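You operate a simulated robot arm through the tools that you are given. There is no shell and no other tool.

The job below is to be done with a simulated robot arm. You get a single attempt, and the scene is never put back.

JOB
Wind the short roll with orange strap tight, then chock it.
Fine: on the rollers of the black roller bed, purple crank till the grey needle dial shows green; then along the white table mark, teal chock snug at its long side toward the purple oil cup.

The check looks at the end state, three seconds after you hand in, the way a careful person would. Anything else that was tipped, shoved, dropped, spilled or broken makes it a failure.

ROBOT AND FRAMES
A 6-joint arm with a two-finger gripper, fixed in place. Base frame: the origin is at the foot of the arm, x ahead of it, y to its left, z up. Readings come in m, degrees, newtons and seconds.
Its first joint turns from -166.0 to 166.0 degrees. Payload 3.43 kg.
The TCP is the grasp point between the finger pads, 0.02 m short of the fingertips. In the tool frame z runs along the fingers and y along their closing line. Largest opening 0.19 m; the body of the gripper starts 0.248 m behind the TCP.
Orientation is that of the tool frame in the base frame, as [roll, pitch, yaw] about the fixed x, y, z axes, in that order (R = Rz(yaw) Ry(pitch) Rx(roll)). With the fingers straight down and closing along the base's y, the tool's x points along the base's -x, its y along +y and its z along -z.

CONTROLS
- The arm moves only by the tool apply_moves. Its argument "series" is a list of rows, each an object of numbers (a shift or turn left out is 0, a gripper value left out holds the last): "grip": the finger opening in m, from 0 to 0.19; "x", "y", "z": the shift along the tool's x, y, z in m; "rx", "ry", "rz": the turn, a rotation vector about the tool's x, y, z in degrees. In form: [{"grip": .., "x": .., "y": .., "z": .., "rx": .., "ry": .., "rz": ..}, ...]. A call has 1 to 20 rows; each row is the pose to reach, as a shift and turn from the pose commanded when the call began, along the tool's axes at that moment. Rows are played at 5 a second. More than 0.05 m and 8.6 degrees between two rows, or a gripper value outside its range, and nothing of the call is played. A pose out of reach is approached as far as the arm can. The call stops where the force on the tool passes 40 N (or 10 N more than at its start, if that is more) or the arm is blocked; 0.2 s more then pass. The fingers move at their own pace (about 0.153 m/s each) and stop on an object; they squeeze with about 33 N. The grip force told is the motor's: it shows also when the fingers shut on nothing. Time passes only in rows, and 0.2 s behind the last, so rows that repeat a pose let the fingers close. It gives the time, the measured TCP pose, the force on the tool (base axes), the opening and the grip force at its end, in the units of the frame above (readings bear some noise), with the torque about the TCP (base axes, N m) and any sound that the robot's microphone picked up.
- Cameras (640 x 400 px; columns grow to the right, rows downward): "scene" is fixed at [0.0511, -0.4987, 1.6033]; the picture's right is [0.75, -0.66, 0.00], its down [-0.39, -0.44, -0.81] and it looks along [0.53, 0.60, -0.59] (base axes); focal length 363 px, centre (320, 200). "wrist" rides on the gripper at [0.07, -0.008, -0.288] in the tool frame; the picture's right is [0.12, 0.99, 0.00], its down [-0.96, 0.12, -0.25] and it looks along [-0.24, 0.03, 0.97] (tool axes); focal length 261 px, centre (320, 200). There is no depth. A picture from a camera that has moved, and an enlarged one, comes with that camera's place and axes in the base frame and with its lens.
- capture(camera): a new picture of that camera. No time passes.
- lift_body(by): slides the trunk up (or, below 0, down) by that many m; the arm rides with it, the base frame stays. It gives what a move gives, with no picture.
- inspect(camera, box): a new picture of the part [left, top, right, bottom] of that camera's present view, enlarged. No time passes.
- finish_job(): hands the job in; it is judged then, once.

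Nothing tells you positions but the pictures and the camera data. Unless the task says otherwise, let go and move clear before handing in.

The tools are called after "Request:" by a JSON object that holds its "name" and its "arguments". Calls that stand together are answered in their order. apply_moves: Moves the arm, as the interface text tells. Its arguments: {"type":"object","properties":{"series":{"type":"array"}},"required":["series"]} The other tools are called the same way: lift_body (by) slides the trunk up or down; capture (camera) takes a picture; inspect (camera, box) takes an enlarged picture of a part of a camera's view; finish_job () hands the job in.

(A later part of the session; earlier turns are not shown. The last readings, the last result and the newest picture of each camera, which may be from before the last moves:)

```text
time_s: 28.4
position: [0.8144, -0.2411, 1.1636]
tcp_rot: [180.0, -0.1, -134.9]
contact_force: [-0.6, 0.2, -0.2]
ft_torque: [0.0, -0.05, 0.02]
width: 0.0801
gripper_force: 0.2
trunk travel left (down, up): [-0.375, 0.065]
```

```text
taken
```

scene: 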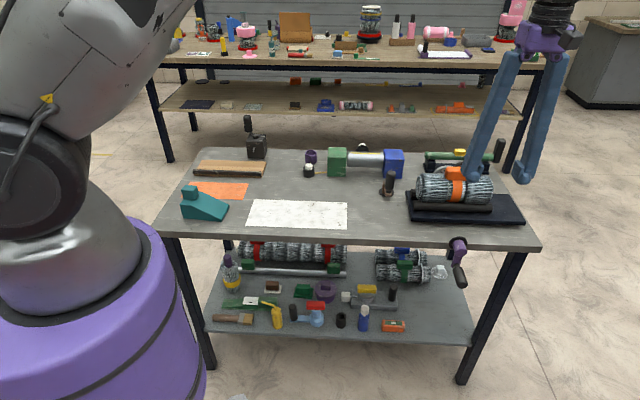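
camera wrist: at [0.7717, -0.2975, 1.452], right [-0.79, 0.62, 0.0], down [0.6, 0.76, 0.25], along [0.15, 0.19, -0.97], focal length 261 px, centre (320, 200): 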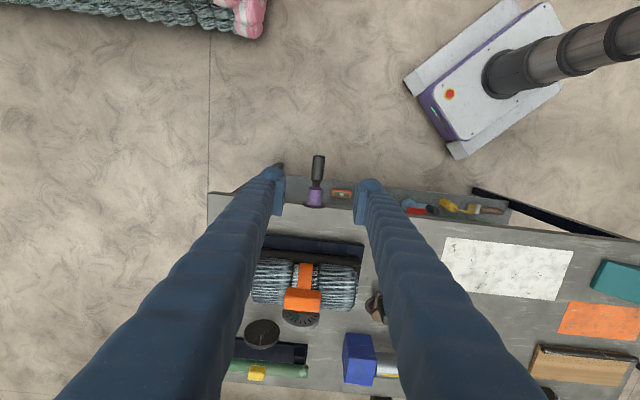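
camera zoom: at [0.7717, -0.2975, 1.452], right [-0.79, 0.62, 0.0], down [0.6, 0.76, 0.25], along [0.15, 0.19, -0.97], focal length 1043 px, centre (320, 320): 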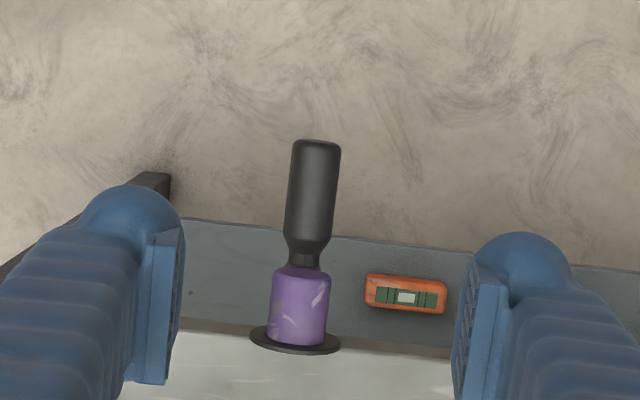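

The crank handle hangs down and points outward between the fingers. I'll zoom in on the dial behind the roll from this position.

Request:
{"name": "inspect", "arguments": {"camera": "wrist", "box": [270, 280, 330, 340]}}

```text
6.67 times, centred on (300, 310) of wrist
camera zoom: at [0.7717, -0.2975, 1.452], right [-0.79, 0.62, 0.0], down [0.6, 0.76, 0.25], along [0.15, 0.19, -0.97], focal length 1738 px, centre (453, -533)
```

zoom: 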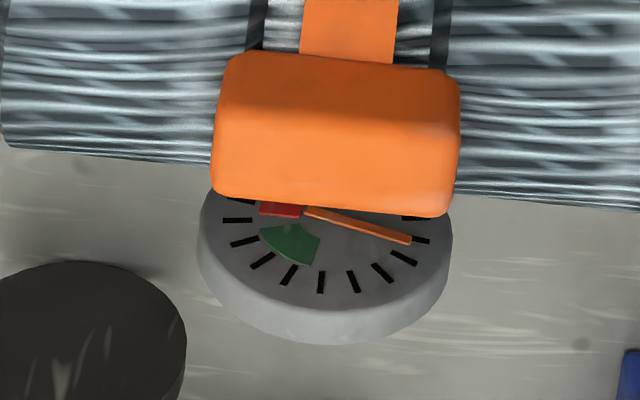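

I can read the dial from this pose: the needle still rests near the start and the green sector is further round. I'll zoom on the crank from the scene camera to pin down its heights.

Request:
{"name": "inspect", "arguments": {"camera": "scene", "box": [440, 230, 480, 290]}}

Request:
{"name": "inspect", "arguments": {"camera": "scene", "box": [400, 200, 540, 300]}}

```text
6.67 times, centred on (460, 260) of scene
camera zoom: at [0.0511, -0.4987, 1.6033], right [0.75, -0.66, 0.0], down [-0.39, -0.44, -0.81], along [0.53, 0.6, -0.59], focal length 2422 px, centre (-613, -200)
```

zoom: 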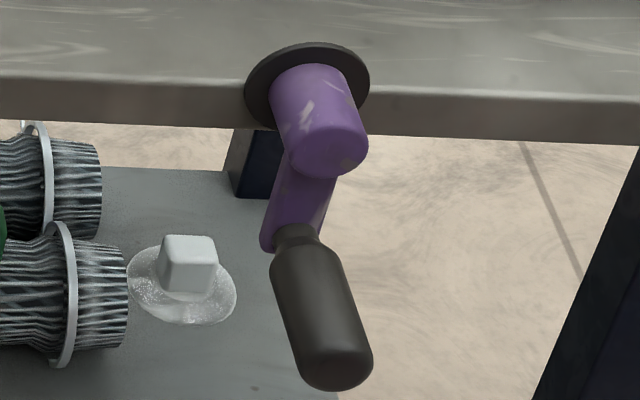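

```text
4.00 times, centred on (470, 250) of scene
camera zoom: at [0.0511, -0.4987, 1.6033], right [0.75, -0.66, 0.0], down [-0.39, -0.44, -0.81], along [0.53, 0.6, -0.59], focal length 1453 px, centre (-280, 0)
```

zoom: 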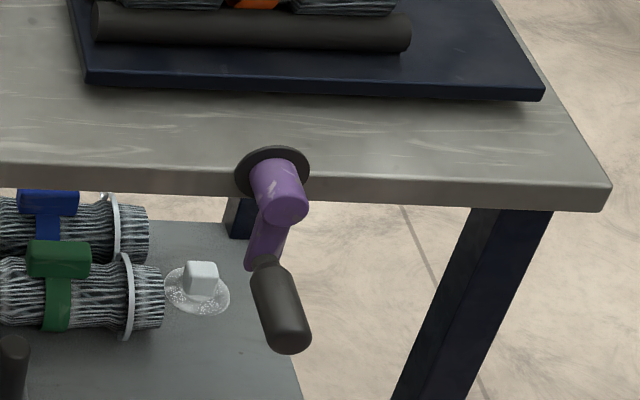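

The crank axis looks to be at e1≈0.751, z≈0.867. The handle sits straight below it at z≈0.811, reaching out from e2≈0.387 to 0.446. I'll come down astride the handle, pausing above it to check.

Request:
{"name": "apply_moves", "arguments": {"series": [{"x": -0.003, "y": -0.004, "z": 0.04}, {"x": -0.003, "y": -0.004, "z": 0.085}, {"x": -0.003, "y": -0.004, "z": 0.13}, {"x": -0.003, "y": -0.004, "z": 0.175}, {"x": -0.003, "y": -0.004, "z": 0.215}, {"x": -0.003, "y": -0.004, "z": 0.25}, {"x": -0.003, "y": -0.004, "z": 0.275}, {"x": -0.003, "y": -0.004, "z": 0.285}, {"x": -0.003, "y": -0.004, "z": 0.285}]}}

Request:
{"name": "inspect", "arguments": {"camera": "wrist", "box": [260, 100, 380, 250]}}

Request:
{"name": "inspect", "arguments": {"camera": "scene", "box": [400, 180, 540, 300]}}

Request:
{"name": "capture", "arguments": {"camera": "wrist"}}

```text
time_s: 30.4
position: [0.8185, -0.2403, 0.8781]
tcp_rot: [-180.0, 0.0, -135.0]
contact_force: [0.4, -0.6, 0.0]
ft_torque: [-0.05, 0.0, 0.01]
width: 0.0797
gripper_force: 0.1
trunk travel left (down, up): [-0.375, 0.065]
```

```text
2.67 times, centred on (320, 175) of wrist
camera zoom: at [0.7762, -0.2966, 1.1663], right [-0.79, 0.62, 0.0], down [0.6, 0.76, 0.25], along [0.15, 0.19, -0.97], focal length 695 px, centre (320, 267)
```

zoom: 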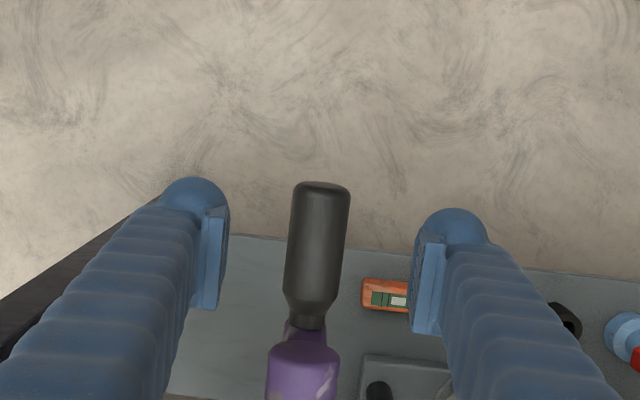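

```text
3.33 times, centred on (470, 240) of scene
camera zoom: at [0.0511, -0.4987, 1.6033], right [0.75, -0.66, 0.0], down [-0.39, -0.44, -0.81], along [0.53, 0.6, -0.59], focal length 1211 px, centre (-180, 67)
```

zoom: 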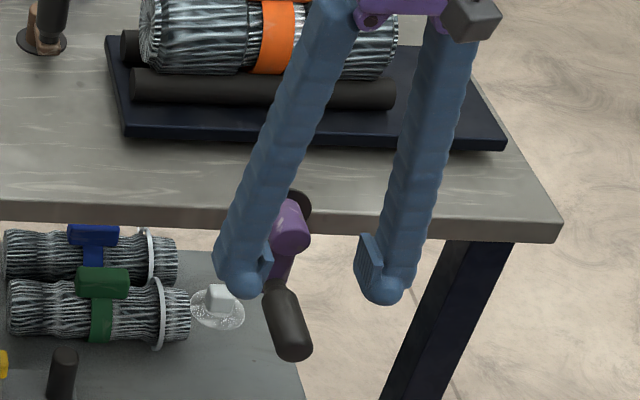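

```text
taken
camera wrist: at [0.7762, -0.2966, 1.1663], right [-0.79, 0.62, 0.0], down [0.6, 0.76, 0.25], along [0.15, 0.19, -0.97], focal length 261 px, centre (320, 200)
```

wrist: 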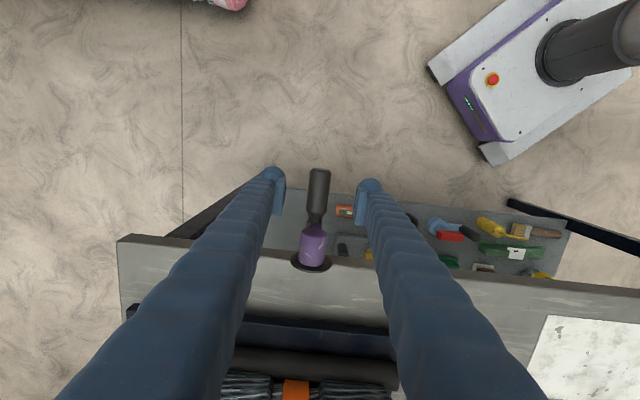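

The handle sits centred between the fingers. I'll lower the last 67 mm and close on the handle.

Request:
{"name": "apply_moves", "arguments": {"series": [{"z": 0.02, "y": -0.001}, {"z": 0.04, "y": -0.001}, {"z": 0.055, "y": -0.001}, {"z": 0.067, "y": -0.001}, {"grip": 0.06, "z": 0.067, "y": -0.001}, {"grip": 0.045, "z": 0.067, "y": -0.001}, {"grip": 0.03, "z": 0.067, "y": -0.001}, {"grip": 0.02, "z": 0.067, "y": -0.001}, {"grip": 0.015, "z": 0.067, "y": -0.001}, {"grip": 0.015, "z": 0.067, "y": -0.001}]}}

Request:
{"name": "inspect", "arguments": {"camera": "wrist", "box": [260, 100, 380, 250]}}

Request:
{"name": "inspect", "arguments": {"camera": "scene", "box": [400, 180, 540, 300]}}

```text
time_s: 32.6
position: [0.8187, -0.2425, 0.8109]
tcp_rot: [-180.0, -0.1, -134.9]
contact_force: [1.3, 0.7, -0.9]
ft_torque: [0.0, -0.04, -0.02]
width: 0.0293
gripper_force: 44.9
trunk travel left (down, up): [-0.375, 0.065]
```

```text
2.67 times, centred on (320, 175) of wrist
camera zoom: at [0.7768, -0.2988, 1.0993], right [-0.79, 0.62, 0.0], down [0.6, 0.76, 0.25], along [0.15, 0.19, -0.97], focal length 695 px, centre (320, 267)
```

zoom: 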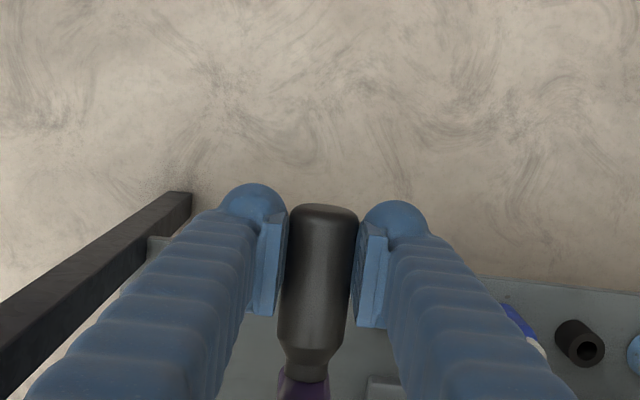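

```text
3.33 times, centred on (470, 240) of scene
camera zoom: at [0.0511, -0.4987, 1.6033], right [0.75, -0.66, 0.0], down [-0.39, -0.44, -0.81], along [0.53, 0.6, -0.59], focal length 1211 px, centre (-180, 67)
```

zoom: 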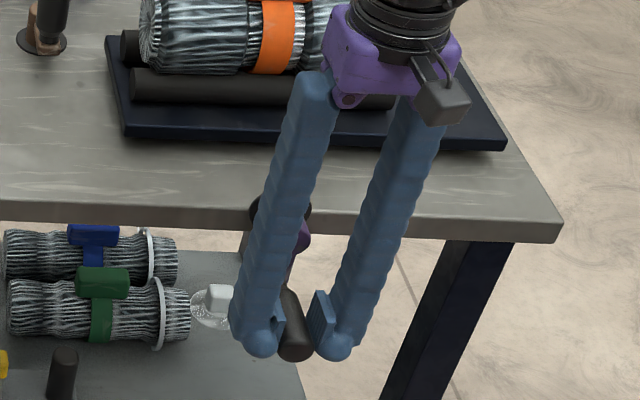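

The handle is gripped at 0.029 m. I'll try a small arc, clockwise as seen from the front, and feel how the crank responds.

Request:
{"name": "apply_moves", "arguments": {"series": [{"y": 0.0049, "z": -0.0002}, {"y": 0.0097, "z": -0.0009}, {"y": 0.0145, "z": -0.0019}, {"y": 0.0192, "z": -0.0034}, {"y": 0.0237, "z": -0.0052}, {"y": 0.028, "z": -0.0075}, {"y": 0.028, "z": -0.0075}]}}

Request:
{"name": "inspect", "arguments": {"camera": "scene", "box": [400, 160, 540, 300]}}

Request:
{"name": "capture", "arguments": {"camera": "wrist"}}

```text
time_s: 33.3
position: [0.8184, -0.2404, 0.8173]
tcp_rot: [-179.2, 0.4, -134.9]
contact_force: [7.3, -6.0, -2.2]
ft_torque: [-0.6, 0.41, 0.08]
width: 0.0267
gripper_force: 45.4
trunk travel left (down, up): [-0.375, 0.065]
stopped in row 3: the force on the tool passed its limit at 44 N (the readings are from after the stop); the commanded pose is now the measured one
```

```text
2.86 times, centred on (470, 230) of scene
camera zoom: at [0.0511, -0.4987, 1.6033], right [0.75, -0.66, 0.0], down [-0.39, -0.44, -0.81], along [0.53, 0.6, -0.59], focal length 1038 px, centre (-109, 114)
```

zoom: 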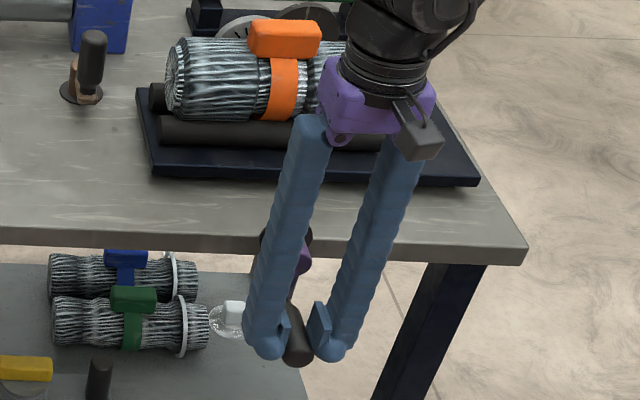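

```text
taken
camera wrist: at [0.7723, -0.2955, 1.104], right [-0.79, 0.62, -0.01], down [0.6, 0.76, 0.25], along [0.17, 0.19, -0.97], focal length 261 px, centre (320, 200)
```

wrist: 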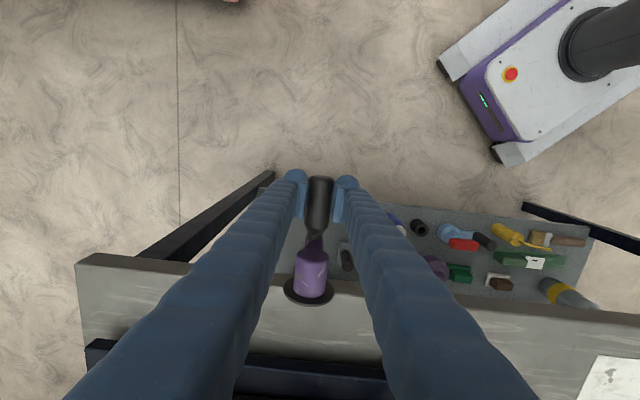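

That direction is held firmly, so the crank must turn the other way. I'll straighten the tool and try counter-clockwise gently.

Request:
{"name": "apply_moves", "arguments": {"series": [{"y": -0.003, "z": 0.006, "rx": -0.8, "ry": 0.4}, {"y": -0.0079, "z": 0.0058, "rx": -0.8, "ry": 0.4}, {"y": -0.0127, "z": 0.0051, "rx": -0.8, "ry": 0.4}, {"y": -0.0175, "z": 0.0041, "rx": -0.8, "ry": 0.4}, {"y": -0.0222, "z": 0.0026, "rx": -0.8, "ry": 0.4}, {"y": -0.0267, "z": 0.0008, "rx": -0.8, "ry": 0.4}, {"y": -0.031, "z": -0.0015, "rx": -0.8, "ry": 0.4}, {"y": -0.031, "z": -0.0015, "rx": -0.8, "ry": 0.4}]}}

Request:
{"name": "inspect", "arguments": {"camera": "scene", "box": [400, 160, 540, 300]}}

Request:
{"name": "inspect", "arguments": {"camera": "wrist", "box": [240, 140, 400, 320]}}

```text
time_s: 33.8
position: [0.8224, -0.2432, 0.8165]
tcp_rot: [-179.9, -0.1, -135.0]
contact_force: [-4.9, -7.1, 18.2]
ft_torque: [-0.94, 0.99, -0.03]
width: 0.0264
gripper_force: 45.3
trunk travel left (down, up): [-0.375, 0.065]
stopped in row 2: the force on the tool passed its limit at 44 N (the readings are from after the stop); the commanded pose is now the measured one
```

```text
2.86 times, centred on (470, 230) of scene
camera zoom: at [0.0511, -0.4987, 1.6033], right [0.75, -0.66, 0.0], down [-0.39, -0.44, -0.81], along [0.53, 0.6, -0.59], focal length 1038 px, centre (-109, 114)
```

zoom: 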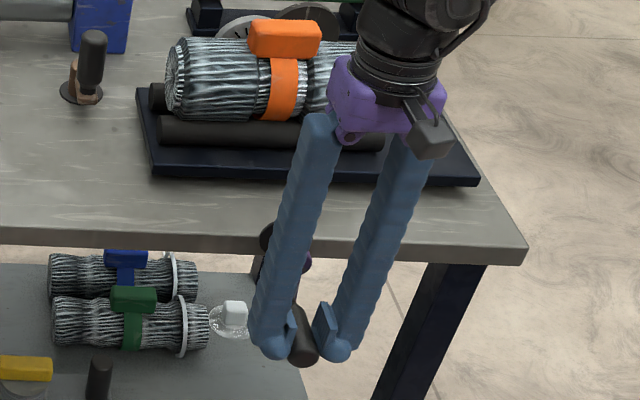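

```text
2.22 times, centred on (320, 230) of wrist
camera zoom: at [0.7796, -0.3004, 1.1045], right [-0.79, 0.62, 0.0], down [0.6, 0.76, 0.25], along [0.15, 0.19, -0.97], focal length 579 px, centre (320, 133)
```

zoom: 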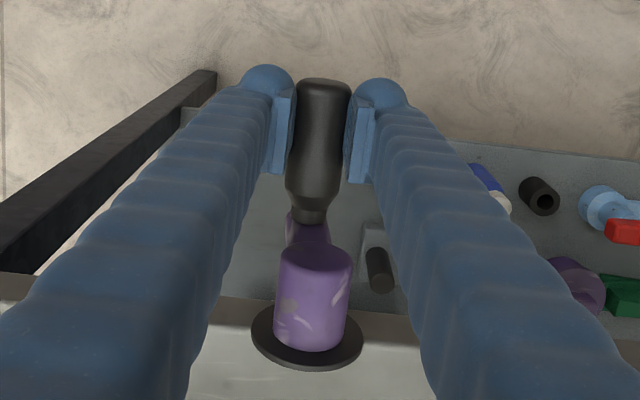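

Most of that force seems to come from the pads binding vertically on the handle after the first try. I'll open, recentre and look at where the handle is now.

Request:
{"name": "apply_moves", "arguments": {"series": [{"grip": 0.035}, {"grip": 0.045}, {"grip": 0.06}, {"grip": 0.06}]}}

Request:
{"name": "inspect", "arguments": {"camera": "wrist", "box": [260, 140, 380, 300]}}

Request:
{"name": "inspect", "arguments": {"camera": "scene", "box": [430, 225, 494, 295]}}

```text
time_s: 34.8
position: [0.823, -0.2426, 0.8128]
tcp_rot: [179.9, -0.1, -135.0]
contact_force: [-0.1, 0.0, 0.2]
ft_torque: [0.01, 0.04, -0.05]
width: 0.0601
gripper_force: 0.1
trunk travel left (down, up): [-0.375, 0.065]
```

```text
2.50 times, centred on (320, 220) of wrist
camera zoom: at [0.7807, -0.2993, 1.1016], right [-0.79, 0.62, 0.0], down [0.6, 0.76, 0.25], along [0.15, 0.19, -0.97], focal length 652 px, centre (320, 150)
```

zoom: 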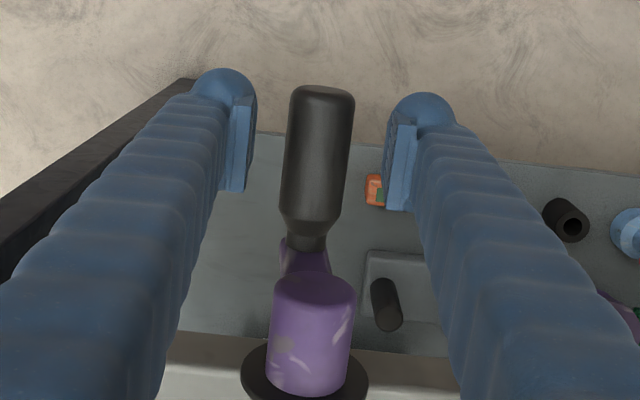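

```text
5.71 times, centred on (462, 260) of scene
camera zoom: at [0.0511, -0.4987, 1.6033], right [0.75, -0.66, 0.0], down [-0.39, -0.44, -0.81], along [0.53, 0.6, -0.59], focal length 2076 px, centre (-491, -143)
```

zoom: 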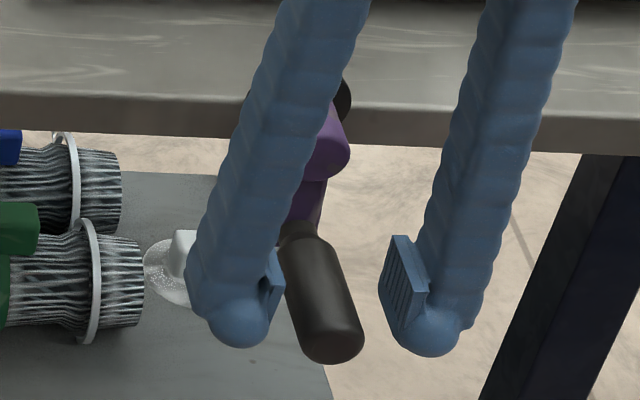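

Releasing shows the crank moved a few millimetres counter-clockwise, so that is the free direction. I'll regrip centred on the handle with a lighter squeeze.

Request:
{"name": "apply_moves", "arguments": {"series": [{"y": -0.0026, "x": 0.001, "z": 0.0018, "grip": 0.06}, {"y": -0.0026, "x": 0.001, "z": 0.0018, "grip": 0.045}, {"y": -0.0026, "x": 0.001, "z": 0.0018, "grip": 0.034}, {"y": -0.0026, "x": 0.001, "z": 0.0018, "grip": 0.028}, {"y": -0.0026, "x": 0.001, "z": 0.0018, "grip": 0.027}, {"y": -0.0026, "x": 0.001, "z": 0.0018, "grip": 0.027}]}}

```text
time_s: 36.2
position: [0.8245, -0.2461, 0.8114]
tcp_rot: [-180.0, -0.1, -135.0]
contact_force: [-1.2, 0.6, -1.7]
ft_torque: [-0.01, 0.04, 0.02]
width: 0.0288
gripper_force: 45.1
trunk travel left (down, up): [-0.375, 0.065]
```

The handle is gripped again at its centre. Now I'll make a slow counter-clockwise arc of about 15°.

Request:
{"name": "apply_moves", "arguments": {"series": [{"y": -0.0015, "z": -0.0001}, {"y": -0.0029, "z": -0.0003}, {"y": -0.0044, "z": -0.0005}, {"y": -0.0058, "z": -0.0008}, {"y": -0.0072, "z": -0.0011}, {"y": -0.0087, "z": -0.0015}, {"y": -0.0101, "z": -0.0018}, {"y": -0.0115, "z": -0.0022}, {"y": -0.0129, "z": -0.0027}, {"y": -0.0143, "z": -0.0032}, {"y": -0.0143, "z": -0.0032}]}}

Request:
{"name": "inspect", "arguments": {"camera": "scene", "box": [400, 160, 540, 300]}}

```text
time_s: 38.6
position: [0.8331, -0.2543, 0.8151]
tcp_rot: [-180.0, 0.0, -135.1]
contact_force: [-1.6, 5.7, 4.4]
ft_torque: [0.0, 0.06, 0.0]
width: 0.0284
gripper_force: 45.2
trunk travel left (down, up): [-0.375, 0.065]
```

```text
2.86 times, centred on (470, 230) of scene
camera zoom: at [0.0511, -0.4987, 1.6033], right [0.75, -0.66, 0.0], down [-0.39, -0.44, -0.81], along [0.53, 0.6, -0.59], focal length 1038 px, centre (-109, 114)
```

zoom: 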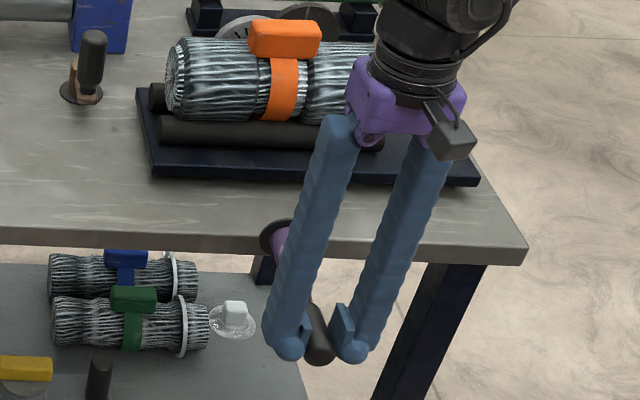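

The crank turns smoothly this way, with about 5 N resistance. I'll see how much of the dial the scene camera can still show.

Request:
{"name": "inspect", "arguments": {"camera": "scene", "box": [420, 155, 470, 185]}}

Request:
{"name": "capture", "arguments": {"camera": "wrist"}}

```text
12.80 times, centred on (445, 170) of scene
camera zoom: at [0.0511, -0.4987, 1.6033], right [0.75, -0.66, 0.0], down [-0.39, -0.44, -0.81], along [0.53, 0.6, -0.59], focal length 4650 px, centre (-1280, 584)
```

zoom: 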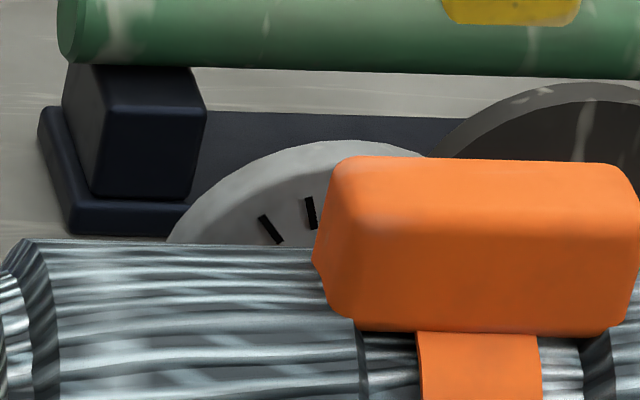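

```text
taken
camera wrist: at [0.7913, -0.3114, 1.1034], right [-0.79, 0.62, 0.0], down [0.6, 0.76, 0.25], along [0.15, 0.19, -0.97], focal length 261 px, centre (320, 200)
```

wrist: 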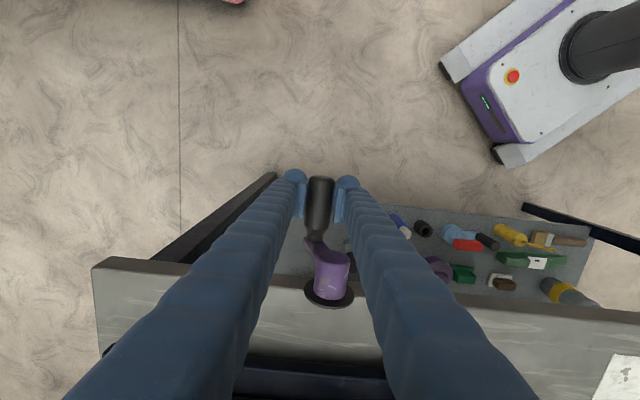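

Only the dial's top edge is visible from there. I'll turn a bit further, to about 44°, and then go up to read it.

Request:
{"name": "apply_moves", "arguments": {"series": [{"y": -0.0018, "z": -0.0007}, {"y": -0.0036, "z": -0.0015}, {"y": -0.0054, "z": -0.0023}, {"y": -0.0071, "z": -0.0032}, {"y": -0.0088, "z": -0.0041}, {"y": -0.0105, "z": -0.0051}, {"y": -0.0122, "z": -0.0062}, {"y": -0.0138, "z": -0.0073}, {"y": -0.0153, "z": -0.0085}, {"y": -0.0168, "z": -0.0097}, {"y": -0.0183, "z": -0.011}, {"y": -0.0198, "z": -0.0123}, {"y": -0.0198, "z": -0.0123}]}}

Request:
{"name": "inspect", "arguments": {"camera": "scene", "box": [420, 155, 470, 185]}}

Request:
{"name": "inspect", "arguments": {"camera": "scene", "box": [400, 160, 540, 300]}}

```text
time_s: 41.4
position: [0.848, -0.269, 0.8285]
tcp_rot: [179.9, 0.0, -135.0]
contact_force: [-2.1, 8.9, 4.5]
ft_torque: [0.13, 0.0, -0.01]
width: 0.029
gripper_force: 44.6
trunk travel left (down, up): [-0.375, 0.065]
```

```text
12.80 times, centred on (445, 170) of scene
camera zoom: at [0.0511, -0.4987, 1.6033], right [0.75, -0.66, 0.0], down [-0.39, -0.44, -0.81], along [0.53, 0.6, -0.59], focal length 4650 px, centre (-1280, 584)
```

zoom: 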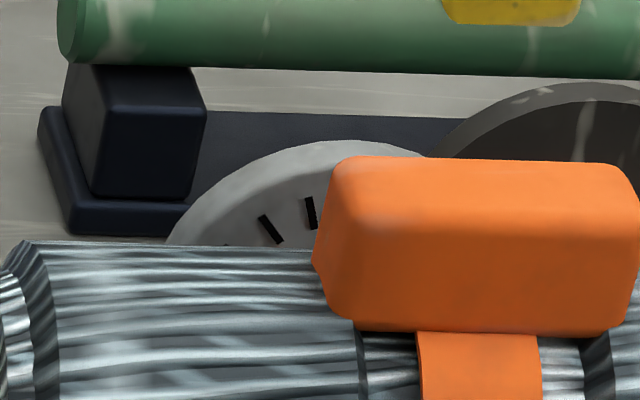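

```text
2.86 times, centred on (470, 230) of scene
camera zoom: at [0.0511, -0.4987, 1.6033], right [0.75, -0.66, 0.0], down [-0.39, -0.44, -0.81], along [0.53, 0.6, -0.59], focal length 1038 px, centre (-109, 114)
```

zoom: 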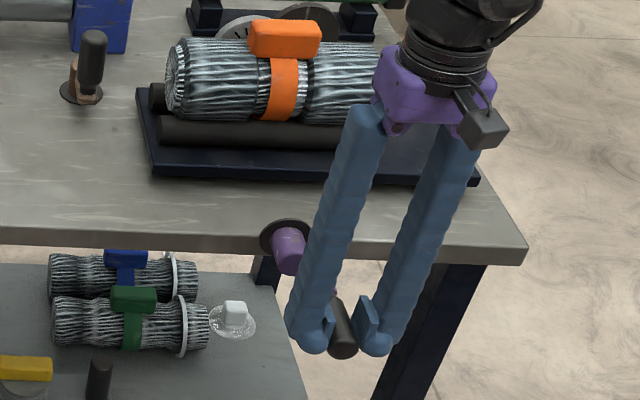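

The crank is at about 43° and tracks well. I'll let go, rise and read the dial.

Request:
{"name": "apply_moves", "arguments": {"series": [{"grip": 0.045}, {"grip": 0.07}, {"grip": 0.08}, {"z": -0.03}, {"z": -0.07}, {"z": -0.115}, {"y": 0.01, "z": -0.16}, {"y": 0.02, "z": -0.205}, {"y": 0.03, "z": -0.25}, {"y": 0.04, "z": -0.295}, {"y": 0.04, "z": -0.335}, {"y": 0.04, "z": -0.335}]}}

Request:
{"name": "inspect", "arguments": {"camera": "wrist", "box": [270, 280, 330, 340]}}

Request:
{"name": "inspect", "arguments": {"camera": "wrist", "box": [230, 140, 410, 340]}}

```text
time_s: 44.0
position: [0.8225, -0.2406, 1.1619]
tcp_rot: [179.9, -0.1, -135.0]
contact_force: [0.3, -0.6, 0.1]
ft_torque: [0.0, 0.02, 0.0]
width: 0.0802
gripper_force: 0.1
trunk travel left (down, up): [-0.375, 0.065]
```

```text
6.67 times, centred on (300, 310) of wrist
camera zoom: at [0.7792, -0.2963, 1.4502], right [-0.79, 0.62, 0.0], down [0.6, 0.76, 0.25], along [0.15, 0.19, -0.97], focal length 1738 px, centre (453, -533)
```

zoom: 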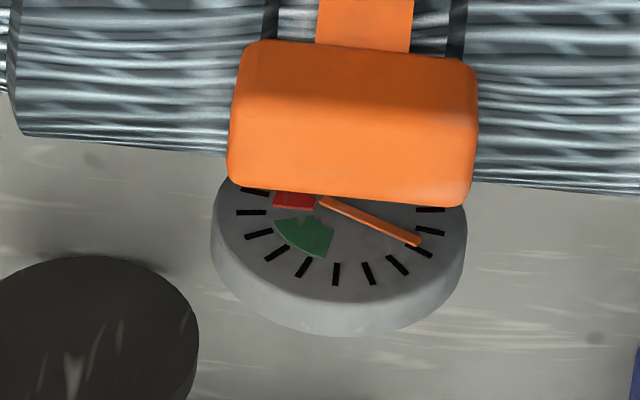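

```text
2.00 times, centred on (320, 240) of wrist
camera zoom: at [0.7792, -0.2963, 1.4502], right [-0.79, 0.62, 0.0], down [0.6, 0.76, 0.25], along [0.15, 0.19, -0.97], focal length 521 px, centre (320, 120)
```

zoom: 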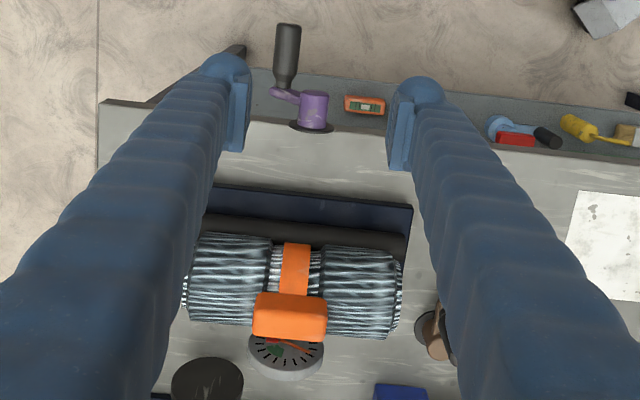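

The needle moved about 0.7 of a tick towards green for roughly 43° of crank, so about 300° more is needed. The crank holds its place when released, so I'll go back down and regrip the handle.

Request:
{"name": "apply_moves", "arguments": {"series": [{"grip": 0.08, "y": -0.02, "z": 0.03}, {"y": -0.04, "z": 0.07}, {"y": -0.04, "z": 0.115}, {"y": -0.04, "z": 0.16}, {"y": -0.04, "z": 0.205}, {"y": -0.04, "z": 0.25}, {"y": -0.04, "z": 0.29}, {"y": -0.04, "z": 0.32}, {"y": -0.04, "z": 0.335}, {"grip": 0.06, "y": -0.04, "z": 0.335}, {"grip": 0.045, "y": -0.04, "z": 0.335}, {"grip": 0.032, "y": -0.04, "z": 0.335}, {"grip": 0.025, "y": -0.04, "z": 0.335}, {"grip": 0.022, "y": -0.04, "z": 0.335}]}}

Request:
{"name": "inspect", "arguments": {"camera": "wrist", "box": [260, 140, 380, 300]}}

```text
time_s: 47.0
position: [0.8477, -0.2699, 0.8279]
tcp_rot: [179.9, -0.1, -134.9]
contact_force: [0.0, 0.8, -0.6]
ft_torque: [0.01, 0.0, 0.01]
width: 0.0283
gripper_force: 44.7
trunk travel left (down, up): [-0.375, 0.065]
```

```text
2.50 times, centred on (320, 220) of wrist
camera zoom: at [0.805, -0.3258, 1.1157], right [-0.79, 0.62, 0.0], down [0.6, 0.76, 0.25], along [0.15, 0.19, -0.97], focal length 652 px, centre (320, 150)
```

zoom: 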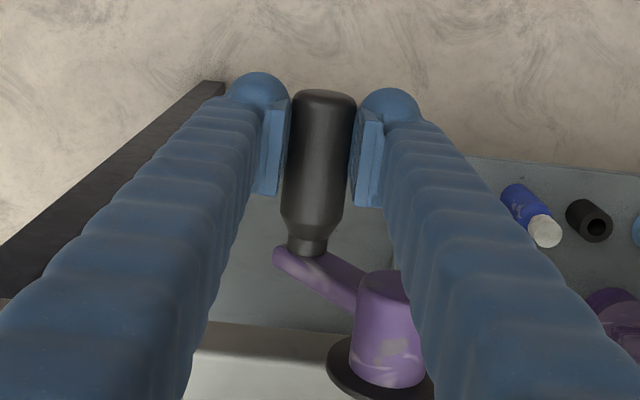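

I have hold of it again. Now I'll continue the counter-clockwise arc from 44° to about 120°.

Request:
{"name": "apply_moves", "arguments": {"series": [{"y": -0.0027, "z": -0.0028}, {"y": -0.0052, "z": -0.0058}, {"y": -0.0075, "z": -0.009}, {"y": -0.0096, "z": -0.0123}, {"y": -0.0114, "z": -0.0157}, {"y": -0.013, "z": -0.0193}, {"y": -0.0144, "z": -0.023}, {"y": -0.0154, "z": -0.0267}, {"y": -0.0162, "z": -0.0306}, {"y": -0.0168, "z": -0.0344}, {"y": -0.0171, "z": -0.0383}, {"y": -0.0171, "z": -0.0422}, {"y": -0.0168, "z": -0.0461}, {"y": -0.0162, "z": -0.05}, {"y": -0.0154, "z": -0.0538}, {"y": -0.0144, "z": -0.0576}, {"y": -0.013, "z": -0.0613}, {"y": -0.0114, "z": -0.0648}, {"y": -0.0096, "z": -0.0683}, {"y": -0.0096, "z": -0.0683}]}}

Request:
{"name": "inspect", "arguments": {"camera": "scene", "box": [400, 160, 540, 300]}}

Request:
{"name": "inspect", "arguments": {"camera": "wrist", "box": [240, 140, 400, 300]}}

```text
time_s: 50.9
position: [0.8587, -0.2806, 0.8951]
tcp_rot: [-179.7, 0.0, -135.0]
contact_force: [2.9, -2.4, 3.1]
ft_torque: [-0.71, 0.66, 0.01]
width: 0.0281
gripper_force: 44.8
trunk travel left (down, up): [-0.375, 0.065]
stopped in row 19: the force on the tool passed its limit at 41 N (the readings are from after the stop); the commanded pose is now the measured one
```

```text
2.86 times, centred on (470, 230) of scene
camera zoom: at [0.0511, -0.4987, 1.6033], right [0.75, -0.66, 0.0], down [-0.39, -0.44, -0.81], along [0.53, 0.6, -0.59], focal length 1038 px, centre (-109, 114)
```

zoom: 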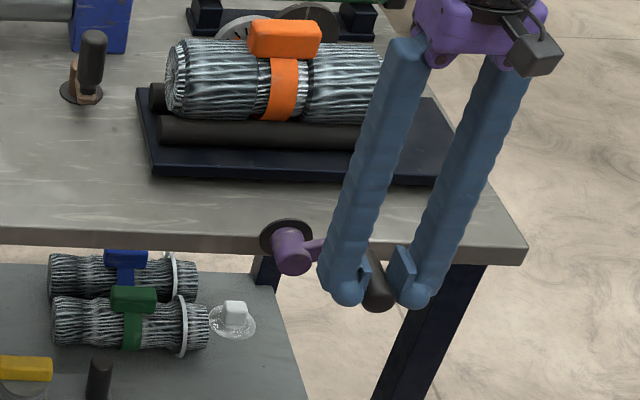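

```text
2.50 times, centred on (320, 220) of wrist
camera zoom: at [0.8141, -0.3357, 1.1837], right [-0.79, 0.62, -0.01], down [0.6, 0.76, 0.25], along [0.16, 0.19, -0.97], focal length 652 px, centre (320, 150)
```

zoom: 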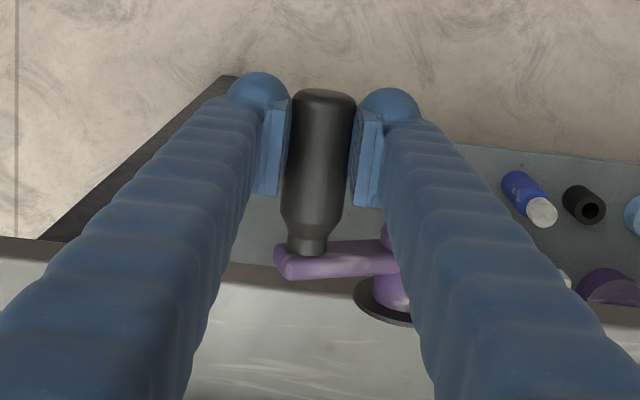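

The arc is slightly larger than I assumed, with a radius near 0.060 m, which caused the side force; the handle is now at about 116°. I'll relax the grip, regrip, and continue with the corrected radius.

Request:
{"name": "apply_moves", "arguments": {"series": [{"grip": 0.036, "rx": -0.3}, {"grip": 0.042, "rx": -0.3}, {"grip": 0.042, "rx": -0.3}, {"grip": 0.03, "rx": -0.3}, {"grip": 0.022, "rx": -0.3}, {"grip": 0.022, "rx": -0.3}]}}

```text
time_s: 52.2
position: [0.8586, -0.2801, 0.8953]
tcp_rot: [-180.0, 0.0, -135.0]
contact_force: [3.0, -3.5, -0.4]
ft_torque: [-0.1, 0.0, 0.01]
width: 0.0281
gripper_force: 44.8
trunk travel left (down, up): [-0.375, 0.065]
```

The handle is regripped with little residual force. I'll carry on over the top with the corrected arc.

Request:
{"name": "apply_moves", "arguments": {"series": [{"y": 0.0012, "z": -0.0029}, {"y": 0.0032, "z": -0.0065}, {"y": 0.0056, "z": -0.0098}, {"y": 0.0083, "z": -0.013}, {"y": 0.0112, "z": -0.0161}, {"y": 0.0143, "z": -0.0189}, {"y": 0.0178, "z": -0.0214}, {"y": 0.0214, "z": -0.0238}, {"y": 0.0251, "z": -0.0259}, {"y": 0.029, "z": -0.0277}, {"y": 0.033, "z": -0.0293}, {"y": 0.0371, "z": -0.0306}, {"y": 0.0411, "z": -0.0316}, {"y": 0.0452, "z": -0.0323}, {"y": 0.0494, "z": -0.0328}, {"y": 0.0536, "z": -0.0329}, {"y": 0.0536, "z": -0.0329}]}}

Request:
{"name": "inspect", "arguments": {"camera": "scene", "box": [400, 140, 540, 300]}}

Request:
{"name": "capture", "arguments": {"camera": "wrist"}}

```text
time_s: 54.5
position: [0.8403, -0.26, 0.9261]
tcp_rot: [-179.8, 0.1, -134.9]
contact_force: [-2.0, -2.8, 5.3]
ft_torque: [-0.55, 0.61, -0.03]
width: 0.0283
gripper_force: 44.7
trunk travel left (down, up): [-0.375, 0.065]
stopped in row 11: the force on the tool passed its limit at 41 N (the readings are from after the stop); the commanded pose is now the measured one
```

```text
2.50 times, centred on (470, 220) of scene
camera zoom: at [0.0511, -0.4987, 1.6033], right [0.75, -0.66, 0.0], down [-0.39, -0.44, -0.81], along [0.53, 0.6, -0.59], focal length 908 px, centre (-55, 150)
```

zoom: 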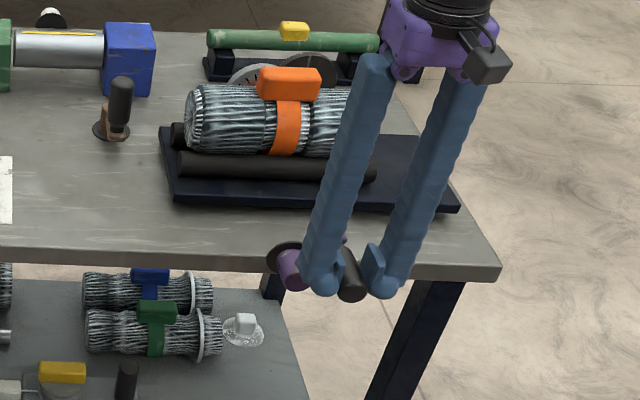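

```text
taken
camera wrist: at [0.7952, -0.3164, 1.2138], right [-0.79, 0.62, 0.0], down [0.6, 0.76, 0.25], along [0.16, 0.19, -0.97], focal length 261 px, centre (320, 200)
```

wrist: 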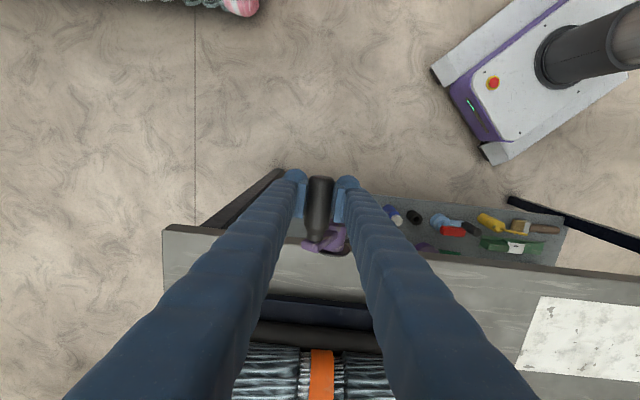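

The crank is now at about 155°, and the stop came from vertical binding in the pads. Near the top I only need to push sideways, so I'll hold the handle loosely like a fork and push across.

Request:
{"name": "apply_moves", "arguments": {"series": [{"grip": 0.034, "rx": -0.2}, {"grip": 0.036, "rx": -0.2}, {"grip": 0.036, "rx": -0.2, "y": 0.004}, {"rx": -0.2, "y": 0.008}, {"rx": -0.2, "y": 0.012}, {"rx": -0.2, "y": 0.016}, {"rx": -0.2, "y": 0.02}, {"rx": -0.2, "y": 0.024}, {"rx": -0.2, "y": 0.028}, {"rx": -0.2, "y": 0.032}, {"rx": -0.2, "y": 0.036}, {"rx": -0.2, "y": 0.04}, {"rx": -0.2, "y": 0.044}, {"rx": -0.2, "y": 0.048}, {"rx": -0.2, "y": 0.052}, {"rx": -0.2, "y": 0.052}]}}

Request:
{"name": "inspect", "arguments": {"camera": "scene", "box": [400, 140, 540, 300]}}

Request:
{"name": "inspect", "arguments": {"camera": "wrist", "box": [240, 140, 400, 300]}}

```text
time_s: 57.9
position: [0.8023, -0.2228, 0.9242]
tcp_rot: [180.0, 0.1, -135.0]
contact_force: [2.3, -1.2, 0.3]
ft_torque: [-0.04, -0.01, 0.02]
width: 0.0369
gripper_force: 1.4
trunk travel left (down, up): [-0.375, 0.065]
```

```text
2.50 times, centred on (470, 220) of scene
camera zoom: at [0.0511, -0.4987, 1.6033], right [0.75, -0.66, 0.0], down [-0.39, -0.44, -0.81], along [0.53, 0.6, -0.59], focal length 908 px, centre (-55, 150)
```

zoom: 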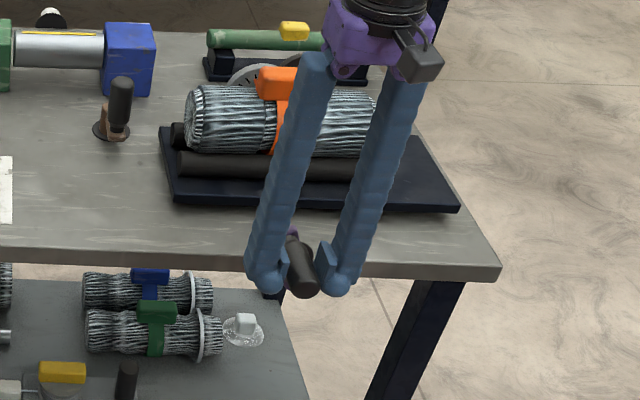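

```text
2.50 times, centred on (320, 220) of wrist
camera zoom: at [0.7591, -0.279, 1.213], right [-0.79, 0.62, 0.0], down [0.6, 0.76, 0.25], along [0.15, 0.2, -0.97], focal length 652 px, centre (320, 150)
```

zoom: 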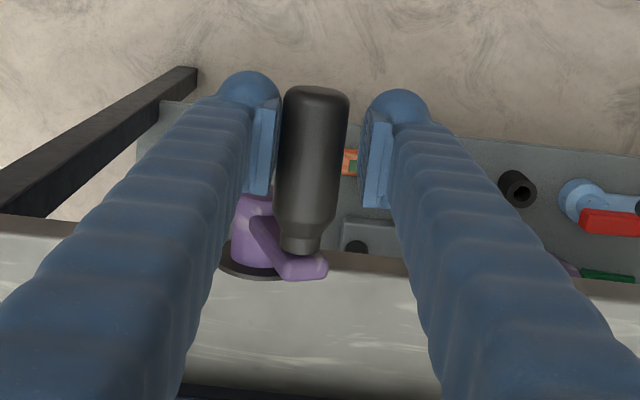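

The fork push works with almost no force, and the crank is at about 203° now. I'll rise and read the dial.

Request:
{"name": "apply_moves", "arguments": {"series": [{"grip": 0.05}, {"grip": 0.06}, {"z": -0.03}, {"z": -0.07}, {"z": -0.115, "y": -0.01}, {"z": -0.16, "y": -0.02}, {"z": -0.2, "y": -0.022}, {"z": -0.238, "y": -0.022}, {"z": -0.238, "y": -0.022}]}}

Request:
{"name": "inspect", "arguments": {"camera": "wrist", "box": [270, 280, 330, 340]}}

Request:
{"name": "inspect", "arguments": {"camera": "wrist", "box": [230, 140, 410, 340]}}

```text
time_s: 59.9
position: [0.8187, -0.238, 1.1627]
tcp_rot: [179.9, 0.1, -135.0]
contact_force: [-0.3, -0.6, 0.9]
ft_torque: [0.01, 0.01, -0.04]
width: 0.0599
gripper_force: 0.0
trunk travel left (down, up): [-0.375, 0.065]
```

```text
6.67 times, centred on (300, 310) of wrist
camera zoom: at [0.7758, -0.2957, 1.4511], right [-0.79, 0.62, 0.0], down [0.6, 0.76, 0.25], along [0.15, 0.2, -0.97], focal length 1738 px, centre (453, -533)
```

zoom: 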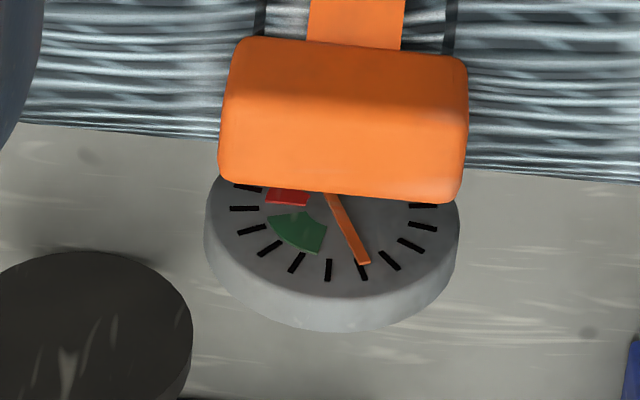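

```text
2.00 times, centred on (320, 240) of wrist
camera zoom: at [0.7758, -0.2957, 1.4511], right [-0.79, 0.62, 0.0], down [0.6, 0.76, 0.25], along [0.15, 0.2, -0.97], focal length 521 px, centre (320, 120)
```

zoom: 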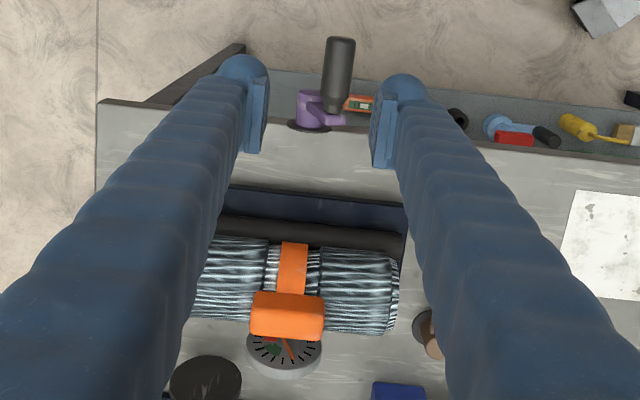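

The needle has advanced about 2.9 ticks in 203° and sits one to two ticks before the green sector. About 200° more should bring it to the middle of green. I'll regrip the handle at its present place.

Request:
{"name": "apply_moves", "arguments": {"series": [{"grip": 0.07, "y": 0.01, "z": 0.04}, {"y": 0.019, "z": 0.085}, {"y": 0.019, "z": 0.13}, {"y": 0.019, "z": 0.175}, {"y": 0.019, "z": 0.215}, {"y": 0.019, "z": 0.2395}, {"grip": 0.055, "y": 0.019, "z": 0.2395}, {"grip": 0.04, "y": 0.019, "z": 0.2395}, {"grip": 0.03, "y": 0.019, "z": 0.2395}, {"grip": 0.022, "y": 0.019, "z": 0.2395}, {"grip": 0.022, "y": 0.019, "z": 0.2395}]}}

Request:
{"name": "inspect", "arguments": {"camera": "wrist", "box": [240, 140, 400, 300]}}

```text
time_s: 62.3
position: [0.8036, -0.225, 0.922]
tcp_rot: [-180.0, 0.1, -134.9]
contact_force: [0.9, 0.0, -1.3]
ft_torque: [0.03, -0.03, 0.04]
width: 0.029
gripper_force: 45.0
trunk travel left (down, up): [-0.375, 0.065]
```

```text
2.50 times, centred on (320, 220) of wrist
camera zoom: at [0.7601, -0.2822, 1.2107], right [-0.79, 0.62, 0.0], down [0.6, 0.76, 0.25], along [0.15, 0.2, -0.97], focal length 652 px, centre (320, 150)
```

zoom: 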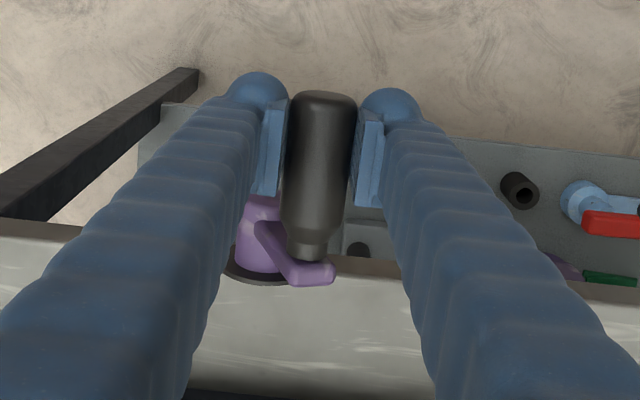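

The handle is gripped with no side load. I'll continue the arc down the left side.

Request:
{"name": "apply_moves", "arguments": {"series": [{"y": 0.0043, "z": 0.002}, {"y": 0.0079, "z": 0.0041}, {"y": 0.0114, "z": 0.0065}, {"y": 0.0147, "z": 0.009}, {"y": 0.0178, "z": 0.0118}, {"y": 0.0207, "z": 0.0149}, {"y": 0.0234, "z": 0.0181}, {"y": 0.0258, "z": 0.0214}, {"y": 0.0281, "z": 0.025}, {"y": 0.03, "z": 0.0287}, {"y": 0.0317, "z": 0.0325}, {"y": 0.0332, "z": 0.0365}, {"y": 0.0332, "z": 0.0365}]}}

Request:
{"name": "inspect", "arguments": {"camera": "scene", "box": [400, 140, 540, 300]}}

Request:
{"name": "inspect", "arguments": {"camera": "wrist", "box": [240, 140, 400, 300]}}

```text
time_s: 65.1
position: [0.7794, -0.2014, 0.8877]
tcp_rot: [179.9, 0.1, -135.0]
contact_force: [-15.7, -8.9, 1.1]
ft_torque: [-0.15, 0.24, 0.04]
width: 0.029
gripper_force: 45.4
trunk travel left (down, up): [-0.375, 0.065]
```

```text
2.50 times, centred on (470, 220) of scene
camera zoom: at [0.0511, -0.4987, 1.6033], right [0.75, -0.66, 0.0], down [-0.39, -0.44, -0.81], along [0.53, 0.6, -0.59], focal length 908 px, centre (-55, 150)
```

zoom: 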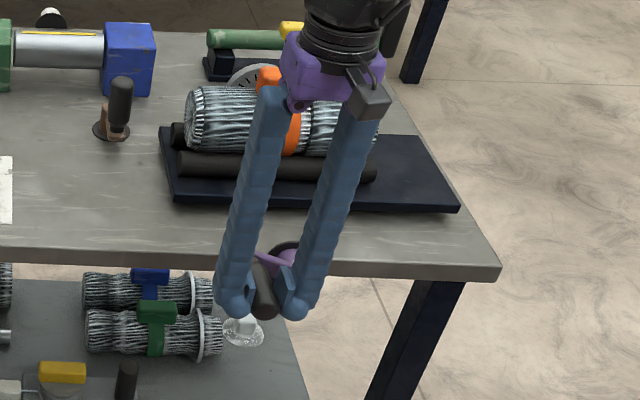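

```text
2.50 times, centred on (320, 220) of wrist
camera zoom: at [0.7364, -0.2583, 1.1756], right [-0.79, 0.62, 0.0], down [0.6, 0.76, 0.25], along [0.15, 0.2, -0.97], focal length 652 px, centre (320, 150)
```

zoom: 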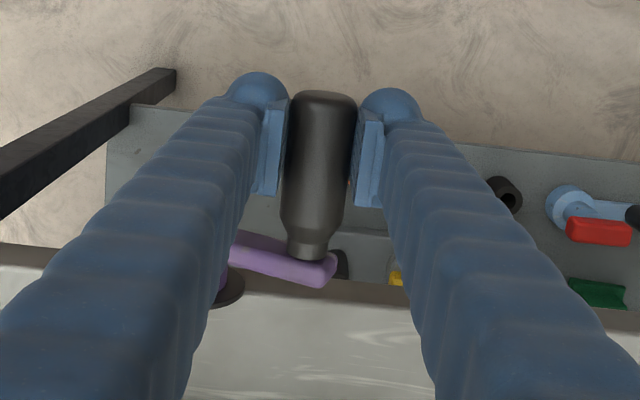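

It's tracking well at about 251°. I'll relax and regrip to shed the built-up side load.

Request:
{"name": "apply_moves", "arguments": {"series": [{"grip": 0.036}, {"grip": 0.042}, {"grip": 0.042}, {"grip": 0.03}, {"grip": 0.022}, {"grip": 0.022}]}}

```text
time_s: 66.5
position: [0.7814, -0.1999, 0.8881]
tcp_rot: [180.0, 0.1, -135.0]
contact_force: [-3.5, 6.3, 0.6]
ft_torque: [0.07, -0.01, 0.04]
width: 0.0289
gripper_force: 44.9
trunk travel left (down, up): [-0.375, 0.065]
```

The load is relieved. I'll continue from 251° to about 300° with the centre adjusted slightly.

Request:
{"name": "apply_moves", "arguments": {"series": [{"y": 0.0017, "z": 0.0036}, {"y": 0.0027, "z": 0.0076}, {"y": 0.0034, "z": 0.0117}, {"y": 0.0039, "z": 0.0159}, {"y": 0.004, "z": 0.0201}, {"y": 0.0039, "z": 0.0243}, {"y": 0.0034, "z": 0.0285}, {"y": 0.0027, "z": 0.0326}, {"y": 0.0017, "z": 0.0366}, {"y": 0.0004, "z": 0.0406}, {"y": -0.0012, "z": 0.0445}, {"y": -0.003, "z": 0.0483}, {"y": -0.003, "z": 0.0483}]}}

Request:
{"name": "inspect", "arguments": {"camera": "scene", "box": [400, 140, 540, 300]}}

Request:
{"name": "inspect", "arguments": {"camera": "wrist", "box": [240, 140, 400, 300]}}

```text
time_s: 69.3
position: [0.783, -0.2026, 0.8394]
tcp_rot: [-180.0, 0.1, -135.0]
contact_force: [0.2, 10.9, -4.7]
ft_torque: [0.13, -0.07, 0.03]
width: 0.029
gripper_force: 44.5
trunk travel left (down, up): [-0.375, 0.065]
```

```text
2.50 times, centred on (470, 220) of scene
camera zoom: at [0.0511, -0.4987, 1.6033], right [0.75, -0.66, 0.0], down [-0.39, -0.44, -0.81], along [0.53, 0.6, -0.59], focal length 908 px, centre (-55, 150)
```

zoom: 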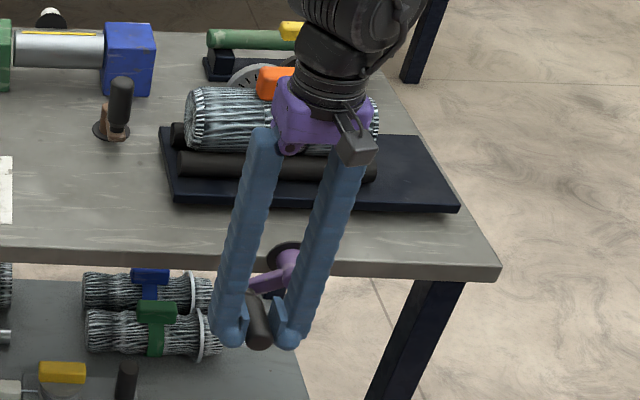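

```text
2.50 times, centred on (320, 220) of wrist
camera zoom: at [0.7399, -0.2593, 1.1267], right [-0.79, 0.62, 0.0], down [0.6, 0.76, 0.25], along [0.15, 0.2, -0.97], focal length 652 px, centre (320, 150)
```

zoom: 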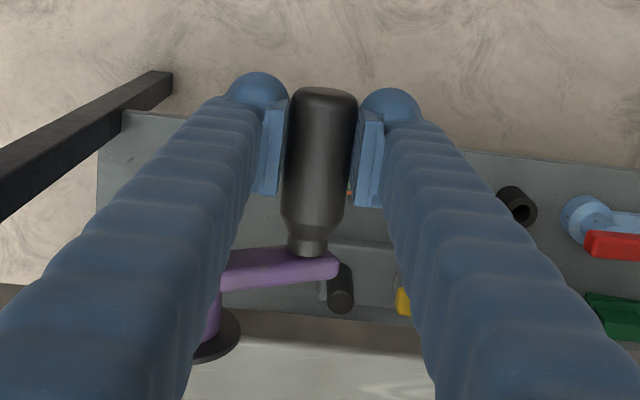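

The crank is at about 298°. I'll keep the tight grip to about 322°, then switch to the loose fork and push across the bottom to just short of a full turn.

Request:
{"name": "apply_moves", "arguments": {"series": [{"y": -0.0021, "z": 0.0036}, {"y": -0.0045, "z": 0.0071}, {"y": -0.007, "z": 0.0104}, {"y": -0.0098, "z": 0.0135}, {"y": -0.0129, "z": 0.0164}, {"y": -0.0161, "z": 0.0191}, {"grip": 0.036, "y": -0.0161, "z": 0.0191}, {"grip": 0.036, "y": -0.0195, "z": 0.0203}, {"y": -0.0229, "z": 0.0215}, {"y": -0.0265, "z": 0.0238}, {"y": -0.0302, "z": 0.0257}, {"y": -0.034, "z": 0.0274}, {"y": -0.038, "z": 0.0289}, {"y": -0.042, "z": 0.03}, {"y": -0.0461, "z": 0.0309}, {"y": -0.0502, "z": 0.0315}, {"y": -0.0544, "z": 0.0318}, {"y": -0.0544, "z": 0.0318}]}}

Request:
{"name": "inspect", "arguments": {"camera": "scene", "box": [400, 140, 540, 300]}}

Request:
{"name": "inspect", "arguments": {"camera": "wrist", "box": [240, 140, 400, 300]}}

```text
time_s: 73.1
position: [0.8219, -0.2419, 0.808]
tcp_rot: [180.0, 0.1, -135.0]
contact_force: [-1.9, 1.1, -0.3]
ft_torque: [-0.01, -0.01, -0.05]
width: 0.0373
gripper_force: 1.6
trunk travel left (down, up): [-0.375, 0.065]
```

```text
2.50 times, centred on (470, 220) of scene
camera zoom: at [0.0511, -0.4987, 1.6033], right [0.75, -0.66, 0.0], down [-0.39, -0.44, -0.81], along [0.53, 0.6, -0.59], focal length 908 px, centre (-55, 150)
```

zoom: 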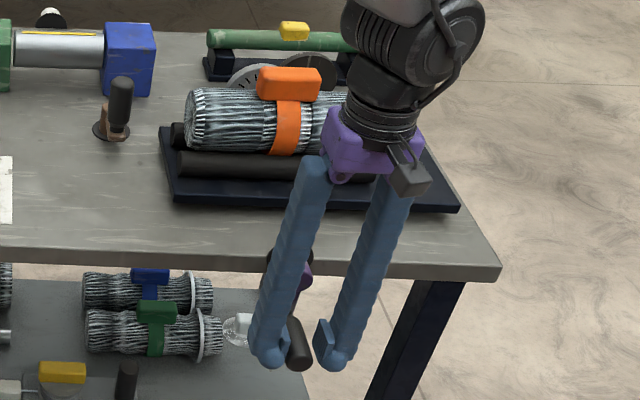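

```text
2.50 times, centred on (320, 220) of wrist
camera zoom: at [0.7782, -0.2982, 1.0951], right [-0.79, 0.62, 0.0], down [0.6, 0.76, 0.25], along [0.15, 0.2, -0.97], focal length 652 px, centre (320, 150)
```

zoom: 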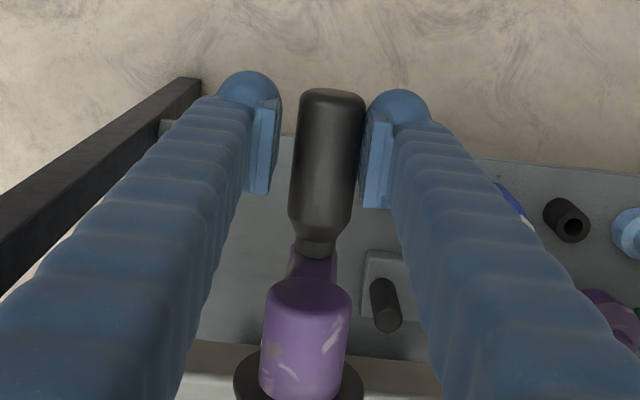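

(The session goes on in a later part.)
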